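You operate a simulated robot arm through the tools that you are given. There is no shell and no other tool. Be economical: measure what you need, move in short steps, check, and stop when the job is done.

You run a simulated robot arm. Do the job below in one go: nothing can be reset, and whatever is moved stays where it is left.

## Task
Put the white sample clump from the top of the riveting bench on the load plate.

It is judged by the outcome, as a careful person would: the job done as asked, and still so three seconds after it is handed in. It fails if anything else is knocked over, pushed out of place, dropped, spilled or broken.

## Robot
A 7-joint arm with a two-finger parallel gripper, fixed in place. Base frame: the origin is at the foot of the arm, x ahead of it, y to its left, z up; the work surface is at about z = 0. Lengths are in mm, angles in rad, forces in N, time in s.
With the tool pointing down near the work surface it reaches from about 220 to 580 mm from the base axis. Its first joint turns from -1.152 to 1.152 rad. Payload 2.5 kg.
The TCP is the grasp point between the finger pads, 23 mm short of the fingertips. In the tool frame z runs along the fingers and y along their closing line. The gripper opens to 94 mm. The fingers are 38 mm wide and 10 mm thick; the gripper's body (54 by 96 mm) begins 39 mm behind the TCP.
Orientation is that of the tool frame in the base frame, as a unit quaternion [w, x, y, z]. With the fingers straight down and closing along the base's y, the tool's x points along the base's -x, its y along +y and its z along -z.

## Interface
- The arm moves only by the tool servo_tool. Its arguments are lists of equal length, an entry for each row: "offset": the shift along the tool's x, y, z in mm, a list of three; "spin": the turn about the tool's z in rad; "fingers": the opening, from 0 (shut) to 1 (fully open). In form: {"offset": [[x, y, z], ...], "spin": [spin, ...], "fingers": [fingers, ...]}. A call has 1 to 12 rows; each row shifts and turns the commanded pose from where the row before left it, along the tool's axes as they then stand. A row lasts 0.2 s, in which the tool goes at most 50 mm and 0.15 rad; a call with a longer step from one row to the next is refused whole, and so is a gripper value outside its range. A pose out of reach is approached as far as the arm can. The call stops where the force on the tool passes 40 N (or 10 N more than at its start, if that is more) or the arm is blocked; 0.2 s more then pass. Each finger travels about 108 mm/s and halts on what it meets, pressing with about 40 N; the grip force reading is that of the motor and also rises with nothing between the fingers. The clock runs only during rows and for 0.2 s after the last one: add rows that do not move to give the fingers time. The reply holds the time, the measured pose of the TCP, the force on the tool along the base axes, the opening and the grip force, in the units named above and with some noise.
- Cameras (640 x 400 px; columns grow to the right, rows downward): "scene" is fixed at [115.2, -419.7, 554.2]; the picture's right is [0.78, -0.63, 0.00], its down [-0.42, -0.52, -0.74] and it looks along [0.47, 0.58, -0.67] (base axes); focal length 367 px, centre (320, 200). "wrist" rides on the gripper at [-39, 0, -44] in the tool frame; the picture's right is [0.00, -1.00, 0.00], its down [0.97, 0.00, -0.24] and it looks along [0.24, 0.00, 0.97] (tool axes); focal length 218 px, centre (320, 200). There is no depth. A picture from a camera that has moved, and an enlarged one, comes with that camera's place and axes in the base frame and with its lens. The place of the scene camera against the robot may be out by one fixed shift of up to 25 mm in any direction.
- camera(camera): a new picture of that camera. No time passes.
- close_up(camera, box): a new picture of the part [left, top, right, bottom] of that camera's present view, enlarged. No time passes.
- job_done(): hands the job in; it is judged then, once.

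Go step by step. Nothing tells you positions but the pictures and the camera data: compare them with the known pose of the tool, close in by small moves and look again before you grip or let go. The budget is 90 turns and 38 pictures, counting those below and the enlarged ones. Unless the task says otherwise, let go and move clear before handing in, and close with one line.

The tools are called after ">>>" as name(argument=value, ...) on one line, values as JSON. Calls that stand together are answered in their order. servo_tool: Moves the arm, as the interface text tells. Its arguments: {"type":"object","properties":{"offset":{"type":"array","items":{"type":"array","items":{"type":"number"}}},"spin":{"type":"array","items":{"type":"number"}},"fingers":{"type":"array","items":{"type":"number"}}},"required":["offset","spin","fingers"]} The other tools are called the same way: camera (camera) takes a picture; close_up (camera, box) takes an enlarged picture of a part of a camera's view; job_done () hands the job in.

At the start:

```text
clock: 0.0
position: [334.8, 101.7, 230.0]
ee_rot: [-0.001, -0.001, 1.0, -0.001]
wrist_force: [0.4, 0.7, 0.4]
gripper_width: 94.1
gripper_force: 0.1
```

scene: 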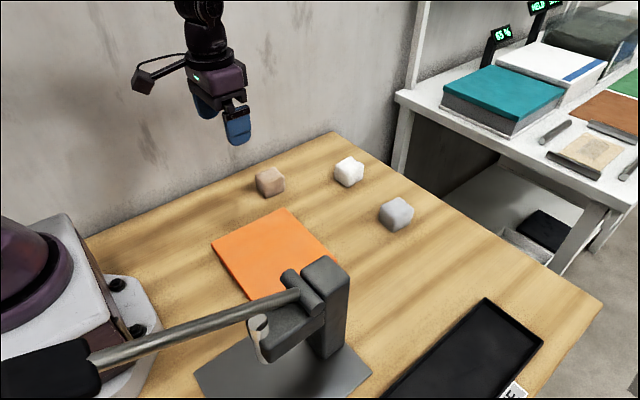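
wrist: 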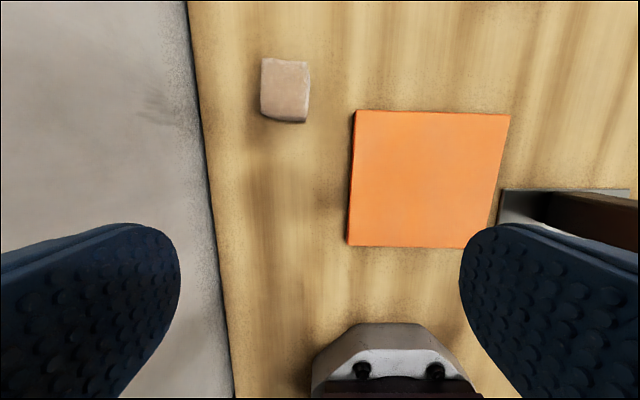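

I see a white, a tan and a grey clump on the wooden bench, plus an orange square, a lever device on a grey plate and a black labelled tray. I'll enlarge these to identify the load plate.

>>> close_up(camera="scene", box=[180, 200, 400, 400])

>>> close_up(camera="scene", box=[380, 280, 560, 400])

>>> close_up(camera="scene", box=[400, 0, 640, 200])

>>> close_up(camera="scene", box=[230, 130, 430, 250])

```text
2.00 times, centred on (290, 300) of scene
camera zoom: at [115.2, -419.7, 554.2], right [0.78, -0.63, 0.0], down [-0.42, -0.52, -0.74], along [0.47, 0.58, -0.67], focal length 734 px, centre (380, 0)
```

zoom: 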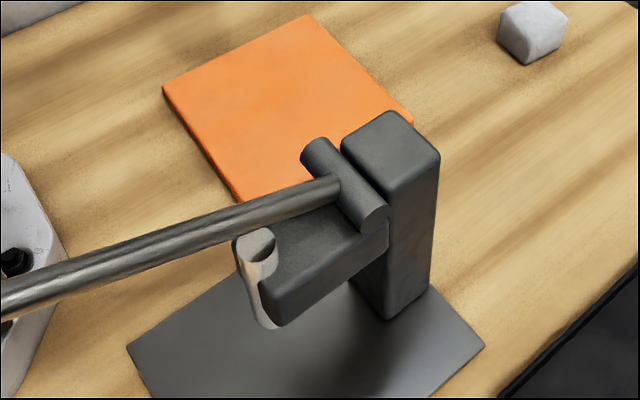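

```text
3.33 times, centred on (470, 340) of scene
camera zoom: at [115.2, -419.7, 554.2], right [0.78, -0.63, 0.0], down [-0.42, -0.52, -0.74], along [0.47, 0.58, -0.67], focal length 1223 px, centre (-180, -267)
```

zoom: 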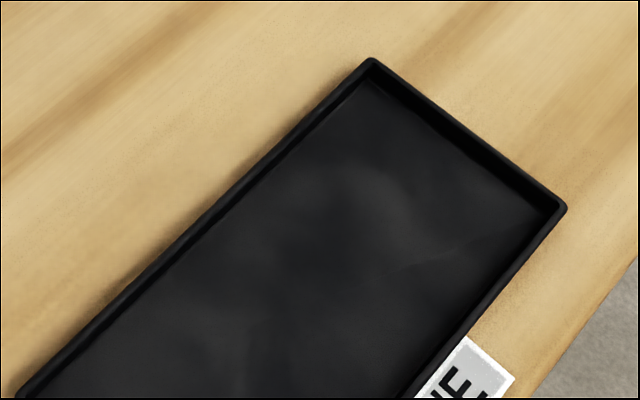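

```text
2.00 times, centred on (520, 100) of scene
camera zoom: at [115.2, -419.7, 554.2], right [0.78, -0.63, 0.0], down [-0.42, -0.52, -0.74], along [0.47, 0.58, -0.67], focal length 734 px, centre (-80, 400)
```

zoom: 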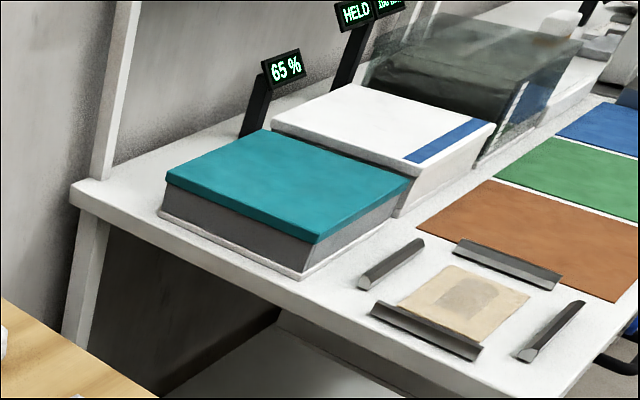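

```text
3.20 times, centred on (330, 190) of scene
camera zoom: at [115.2, -419.7, 554.2], right [0.78, -0.63, 0.0], down [-0.42, -0.52, -0.74], along [0.47, 0.58, -0.67], focal length 1174 px, centre (288, 232)
```

zoom: 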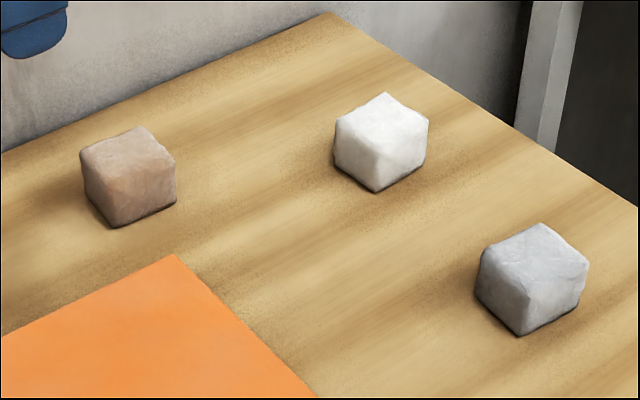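

The orange plate sits about (332,-36), and the white clump about (600,50). I'll move towards the clump at height and look down.

>>> servo_tool(offset=[[-35, -12, 0], [-35, -12, 0], [-35, -12, 0], [-35, -14, 0]], spin=[0, 0, 0, 0], fingers=[1, 1, 1, 1])

>>> camera(camera="wrist")

```text
clock: 1.0
position: [473.9, 49.8, 228.9]
ee_rot: [0.0, 0.0, 1.0, 0.0]
wrist_force: [0.6, 0.0, 0.8]
gripper_width: 94.2
gripper_force: 0.0
```

```text
31 pictures are left
camera wrist: at [511.7, 49.7, 273.9], right [0.0, -1.0, 0.0], down [-0.97, 0.0, 0.24], along [-0.24, 0.0, -0.97], focal length 218 px, centre (320, 200)
```

wrist: 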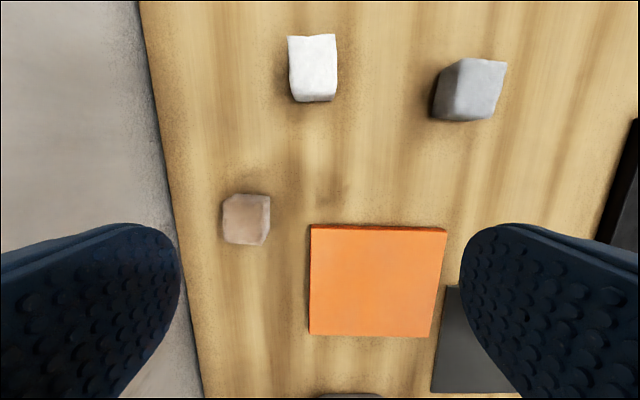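

The white clump appears at about (591,57). I'll move closer and lower, then look again.

>>> servo_tool(offset=[[-30, 3, 0], [-30, 3, 20], [-30, 1, 30], [-10, 0, 30], [0, 0, 0]], spin=[0, 0, 0, 0, 0], fingers=[1, 1, 1, 1, 1])

>>> camera(camera="wrist")

>>> camera(camera="scene")

```text
clock: 2.2
position: [572.6, 60.1, 149.8]
ee_rot: [0.0, 0.0, 1.0, 0.0]
wrist_force: [0.1, -0.2, 0.7]
gripper_width: 94.0
gripper_force: 0.1
```

```text
30 pictures are left
camera wrist: at [609.7, 58.7, 194.1], right [0.0, -1.0, 0.0], down [-0.97, 0.0, 0.24], along [-0.24, 0.0, -0.97], focal length 218 px, centre (320, 200)
```

wrist: 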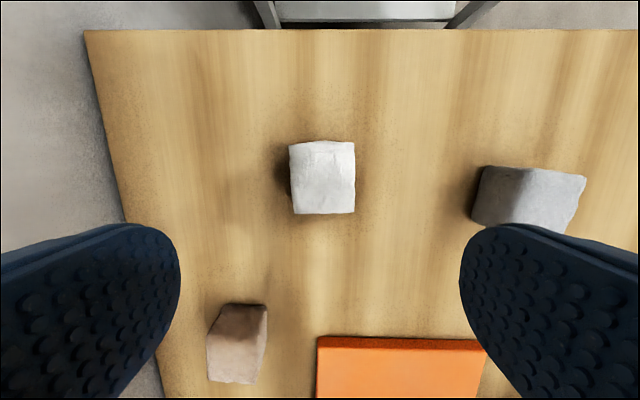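

```text
29 pictures are left
```

scene: 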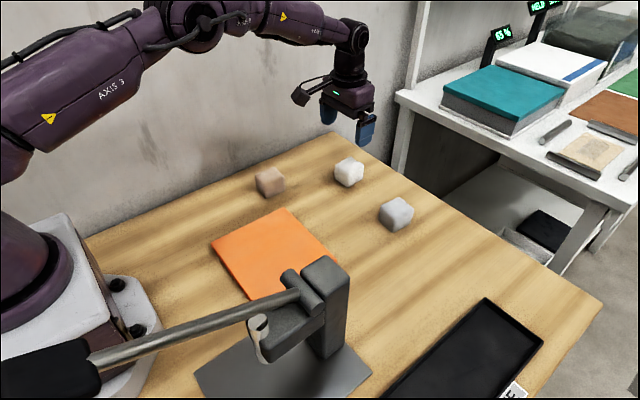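

The clump is about 45 mm wide, centred near (587,57), and nothing is close to the finger paths. I'll descend over it.

>>> servo_tool(offset=[[-14, -3, 20], [0, 0, 30], [0, 0, 25], [0, 0, 15], [0, 0, 0]], spin=[0, 0, 0, 0, 0], fingers=[1, 1, 1, 1, 1])

>>> camera(camera="wrist")

>>> close_up(camera="scene", box=[250, 80, 450, 230])

```text
clock: 3.4
position: [587.5, 56.0, 61.7]
ee_rot: [0.0, 0.001, 1.0, 0.0]
wrist_force: [-0.2, -0.6, -0.4]
gripper_width: 94.0
gripper_force: 0.1
```

```text
28 pictures are left
camera wrist: at [626.3, 56.0, 105.4], right [0.0, -1.0, 0.0], down [-0.97, 0.0, 0.24], along [-0.24, 0.0, -0.97], focal length 218 px, centre (320, 200)
```

wrist: 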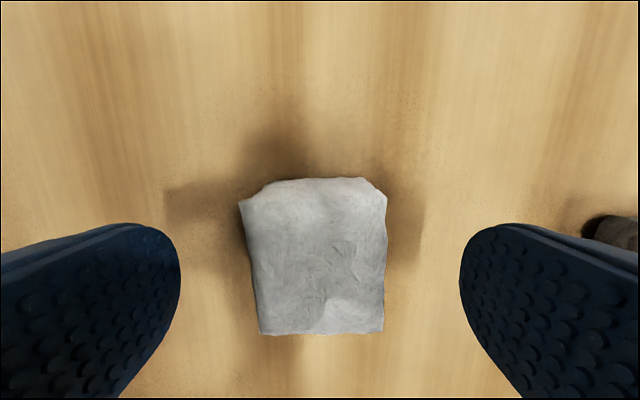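

```text
2.67 times, centred on (350, 155) of scene
camera zoom: at [115.2, -419.7, 554.2], right [0.78, -0.63, 0.0], down [-0.42, -0.52, -0.74], along [0.47, 0.58, -0.67], focal length 978 px, centre (240, 320)
```

zoom: 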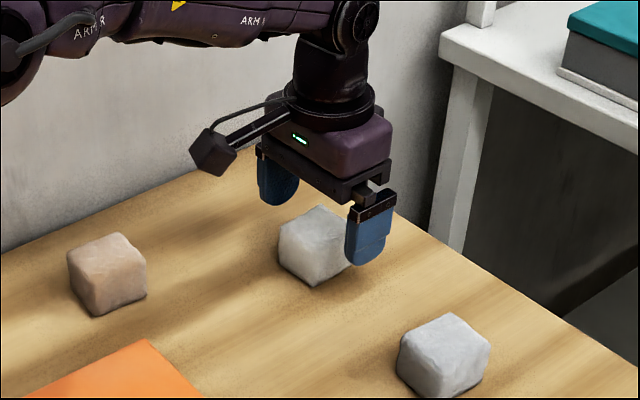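

The clump is centred between the fingers. I'll go down the rest and close.

>>> servo_tool(offset=[[-2, 0, 17], [0, 0, 15], [0, 0, 0], [0, 0, 0], [0, 0, 0], [0, 0, 0]], spin=[0, 0, 0, 0, 0, 0], fingers=[1, 1, 1, 0.35, 0.35, 0.35])

```text
clock: 4.8
position: [587.9, 55.9, 29.4]
ee_rot: [-0.001, 0.0, 1.0, -0.001]
wrist_force: [-0.3, 0.1, 1.3]
gripper_width: 49.3
gripper_force: 39.8
```

The fingers have closed on the clump at 49 mm. I'll lift straight up and check.

>>> servo_tool(offset=[[0, 0, -20], [0, 0, -30], [0, 0, -40], [0, 0, -40], [0, 0, 0]], spin=[0, 0, 0, 0, 0], fingers=[0.35, 0.35, 0.35, 0.35, 0.35])

>>> camera(camera="scene")

```text
clock: 6.0
position: [591.6, 56.9, 158.9]
ee_rot: [0.001, 0.0, 1.0, 0.001]
wrist_force: [-0.6, 0.2, 1.0]
gripper_width: 49.3
gripper_force: 40.1
```

```text
26 pictures are left
```

scene: 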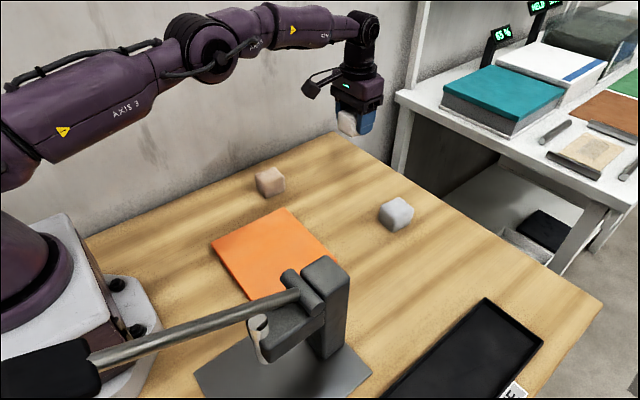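

The clump is held and the rest is undisturbed. I'll carry it at height toward a spot over the orange plate and look at what's there.

>>> servo_tool(offset=[[20, 0, -20], [35, -10, -20], [40, -15, 0], [40, -15, 0], [40, -15, 0], [40, -15, 0], [25, -10, 0], [0, 0, 0]], spin=[0, 0, 0, 0, 0, 0, 0, 0], fingers=[0.35, 0.35, 0.35, 0.35, 0.35, 0.35, 0.35, 0.35])

>>> camera(camera="wrist")

>>> camera(camera="scene")

```text
clock: 7.8
position: [349.8, -21.6, 199.3]
ee_rot: [0.0, 0.0, 1.0, 0.0]
wrist_force: [-0.3, -1.4, -0.6]
gripper_width: 49.0
gripper_force: 40.3
```

```text
25 pictures are left
camera wrist: at [387.2, -23.0, 243.0], right [0.0, -1.0, 0.0], down [-0.97, 0.0, 0.24], along [-0.24, 0.0, -0.97], focal length 218 px, centre (320, 200)
```

wrist: 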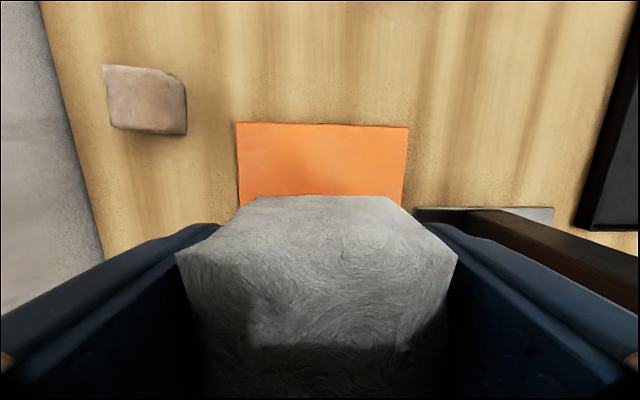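

```text
24 pictures are left
```

scene: 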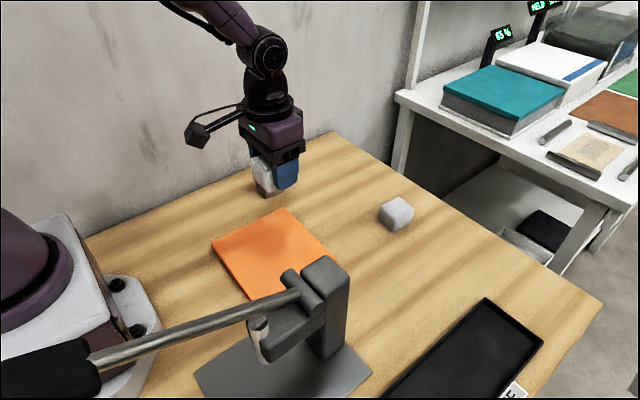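

The orange plate shows clearly below. Before placing, I'll take one high look at the tray label and press to be sure which item is the load plate.

>>> servo_tool(offset=[[-20, 0, -35], [-20, -20, -35], [-20, -40, -10], [0, -40, 0], [0, -30, 0], [0, 0, 0]], spin=[0, 0, 0, 0, 0, 0], fingers=[0.35, 0.35, 0.35, 0.35, 0.35, 0.35])

>>> camera(camera="wrist")

```text
clock: 9.2
position: [408.7, -155.0, 279.0]
ee_rot: [0.001, 0.0, 1.0, -0.001]
wrist_force: [-0.6, 0.3, 0.2]
gripper_width: 49.1
gripper_force: 40.3
```

```text
23 pictures are left
camera wrist: at [446.9, -156.0, 323.1], right [0.0, -1.0, 0.0], down [-0.97, 0.0, 0.24], along [-0.24, 0.0, -0.97], focal length 218 px, centre (320, 200)
```

wrist: 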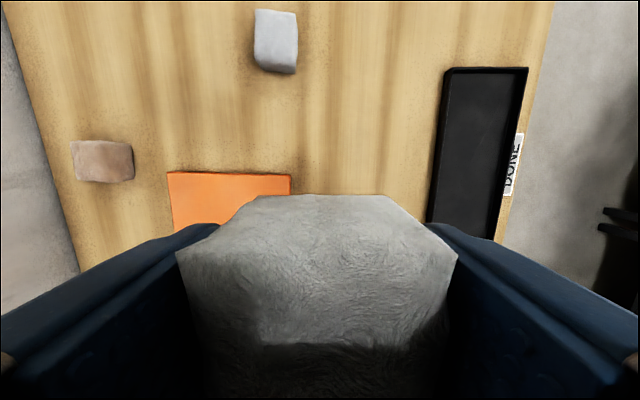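

The tray is labelled DONE, and the grey sheet is the press's own base, so the orange plate (x 237–412, y -118..62) is the load plate. I'll go back over it at height and then lower.

>>> servo_tool(offset=[[0, 40, 0], [0, 40, 0], [0, 40, 0], [40, 20, 0], [40, 0, 0], [4, 0, 30], [0, 0, 40], [0, 0, 40], [0, 0, 40], [0, 0, 0]], spin=[0, 0, 0, 0, 0, 0, 0, 0, 0, 0], fingers=[0.35, 0.35, 0.35, 0.35, 0.35, 0.35, 0.35, 0.35, 0.35, 0.35])

>>> camera(camera="scene")

>>> camera(camera="wrist")

```text
clock: 11.4
position: [323.0, -13.2, 128.3]
ee_rot: [-0.001, -0.001, 1.0, 0.0]
wrist_force: [-0.2, 0.8, 0.4]
gripper_width: 49.1
gripper_force: 40.1
```

```text
22 pictures are left
```

scene: 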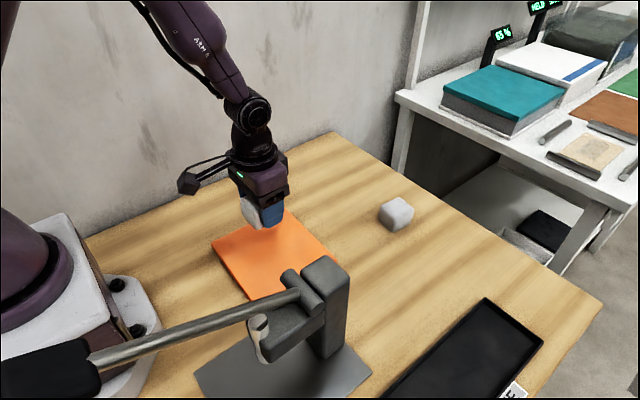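

```text
21 pictures are left
camera wrist: at [361.4, -14.3, 170.7], right [0.0, -1.0, 0.0], down [-0.97, 0.0, 0.24], along [-0.24, 0.0, -0.97], focal length 218 px, centre (320, 200)
```

wrist: 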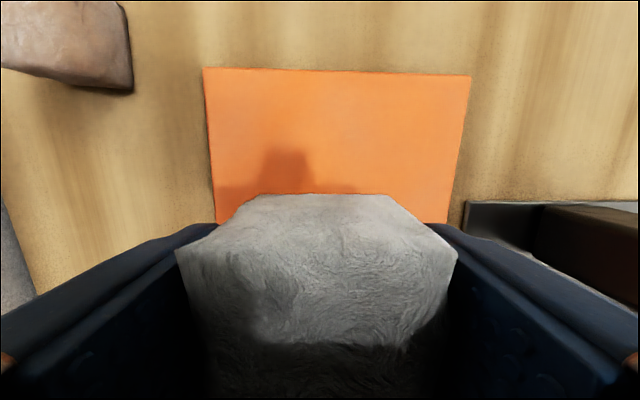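

The clump is over the plate. I'll lower to just above and then creep until contact.

>>> servo_tool(offset=[[0, 0, 35], [0, 0, 30], [0, 0, 10], [0, 0, 4], [0, 0, 0]], spin=[0, 0, 0, 0, 0], fingers=[0.35, 0.35, 0.35, 0.35, 0.35])

>>> close_up(camera="scene", box=[200, 170, 360, 270])

```text
clock: 12.6
position: [324.4, -13.4, 47.7]
ee_rot: [0.0, 0.0, 1.0, 0.0]
wrist_force: [-0.2, -0.1, -0.5]
gripper_width: 49.4
gripper_force: 39.6
```

```text
4.00 times, centred on (280, 220) of scene
camera zoom: at [115.2, -419.7, 554.2], right [0.78, -0.63, 0.0], down [-0.42, -0.52, -0.74], along [0.47, 0.58, -0.67], focal length 1468 px, centre (480, 120)
```

zoom: 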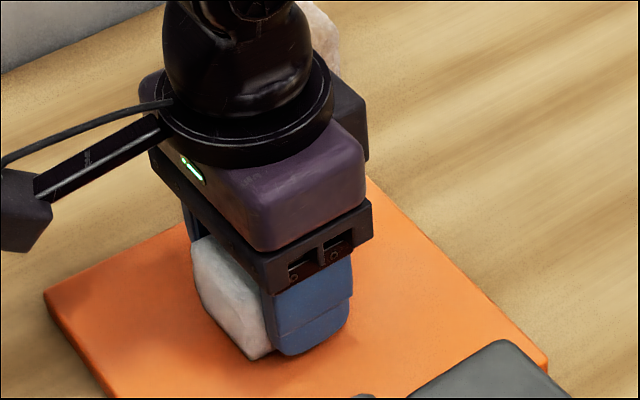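

>>> servo_tool(offset=[[0, 0, 3], [0, 0, 2], [0, 0, 2], [0, 0, 0]], spin=[0, 0, 0, 0], fingers=[0.35, 0.35, 0.35, 0.35])

```text
clock: 13.3
position: [325.6, -13.4, 45.5]
ee_rot: [0.001, 0.0, 1.0, 0.0]
wrist_force: [-2.6, -0.5, 10.9]
gripper_width: 49.0
gripper_force: 39.3
stopped in row 3: the force on the tool passed its limit (the readings are from after the stop); the commanded pose is now the measured one
```

The clump has touched the plate with light force. I'll let go slowly and then retreat straight up.

>>> servo_tool(offset=[[0, 0, 0], [0, 0, 0], [0, 0, 0], [0, 0, 0], [0, 0, 0], [0, 0, -10], [0, 0, -30], [0, 0, -40], [0, 0, -40], [0, 0, -30], [0, 0, 0]], spin=[0, 0, 0, 0, 0, 0, 0, 0, 0, 0, 0], fingers=[0.56, 0.65, 0.75, 0.85, 0.9, 0.9, 0.9, 0.9, 0.9, 0.9, 0.9])

>>> camera(camera="scene")

>>> camera(camera="wrist")

```text
clock: 15.7
position: [324.1, -11.6, 192.9]
ee_rot: [0.0, 0.0, 1.0, 0.0]
wrist_force: [0.3, 0.1, -0.2]
gripper_width: 84.4
gripper_force: 0.0
```

```text
19 pictures are left
```

scene: 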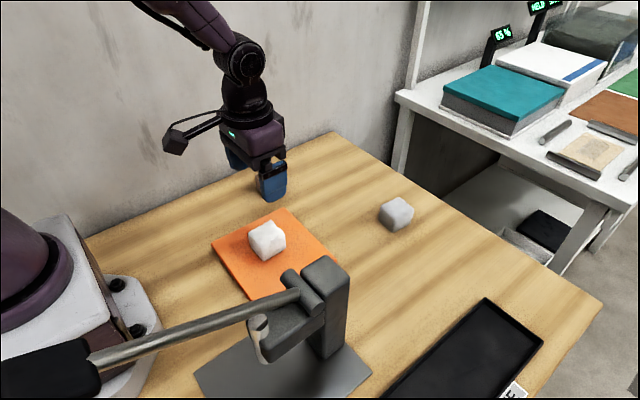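

```text
18 pictures are left
camera wrist: at [361.2, -12.7, 238.0], right [0.0, -1.0, 0.0], down [-0.97, 0.0, 0.24], along [-0.24, 0.0, -0.97], focal length 218 px, centre (320, 200)
```

wrist: 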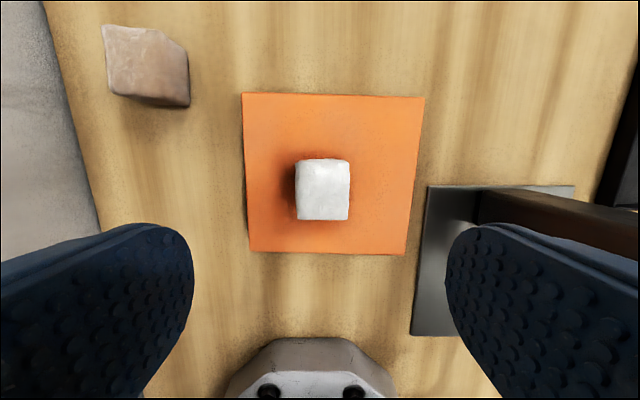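

The white clump rests in the middle of the orange plate, the gripper is clear, and nothing else has moved, so I'm handing in.

>>> job_done()

```text
The job is handed in.
```

The white sample clump is now on the orange plate, which I took to be the load plate because it carries no label. The gripper has let go and moved clear, and nothing else was disturbed.
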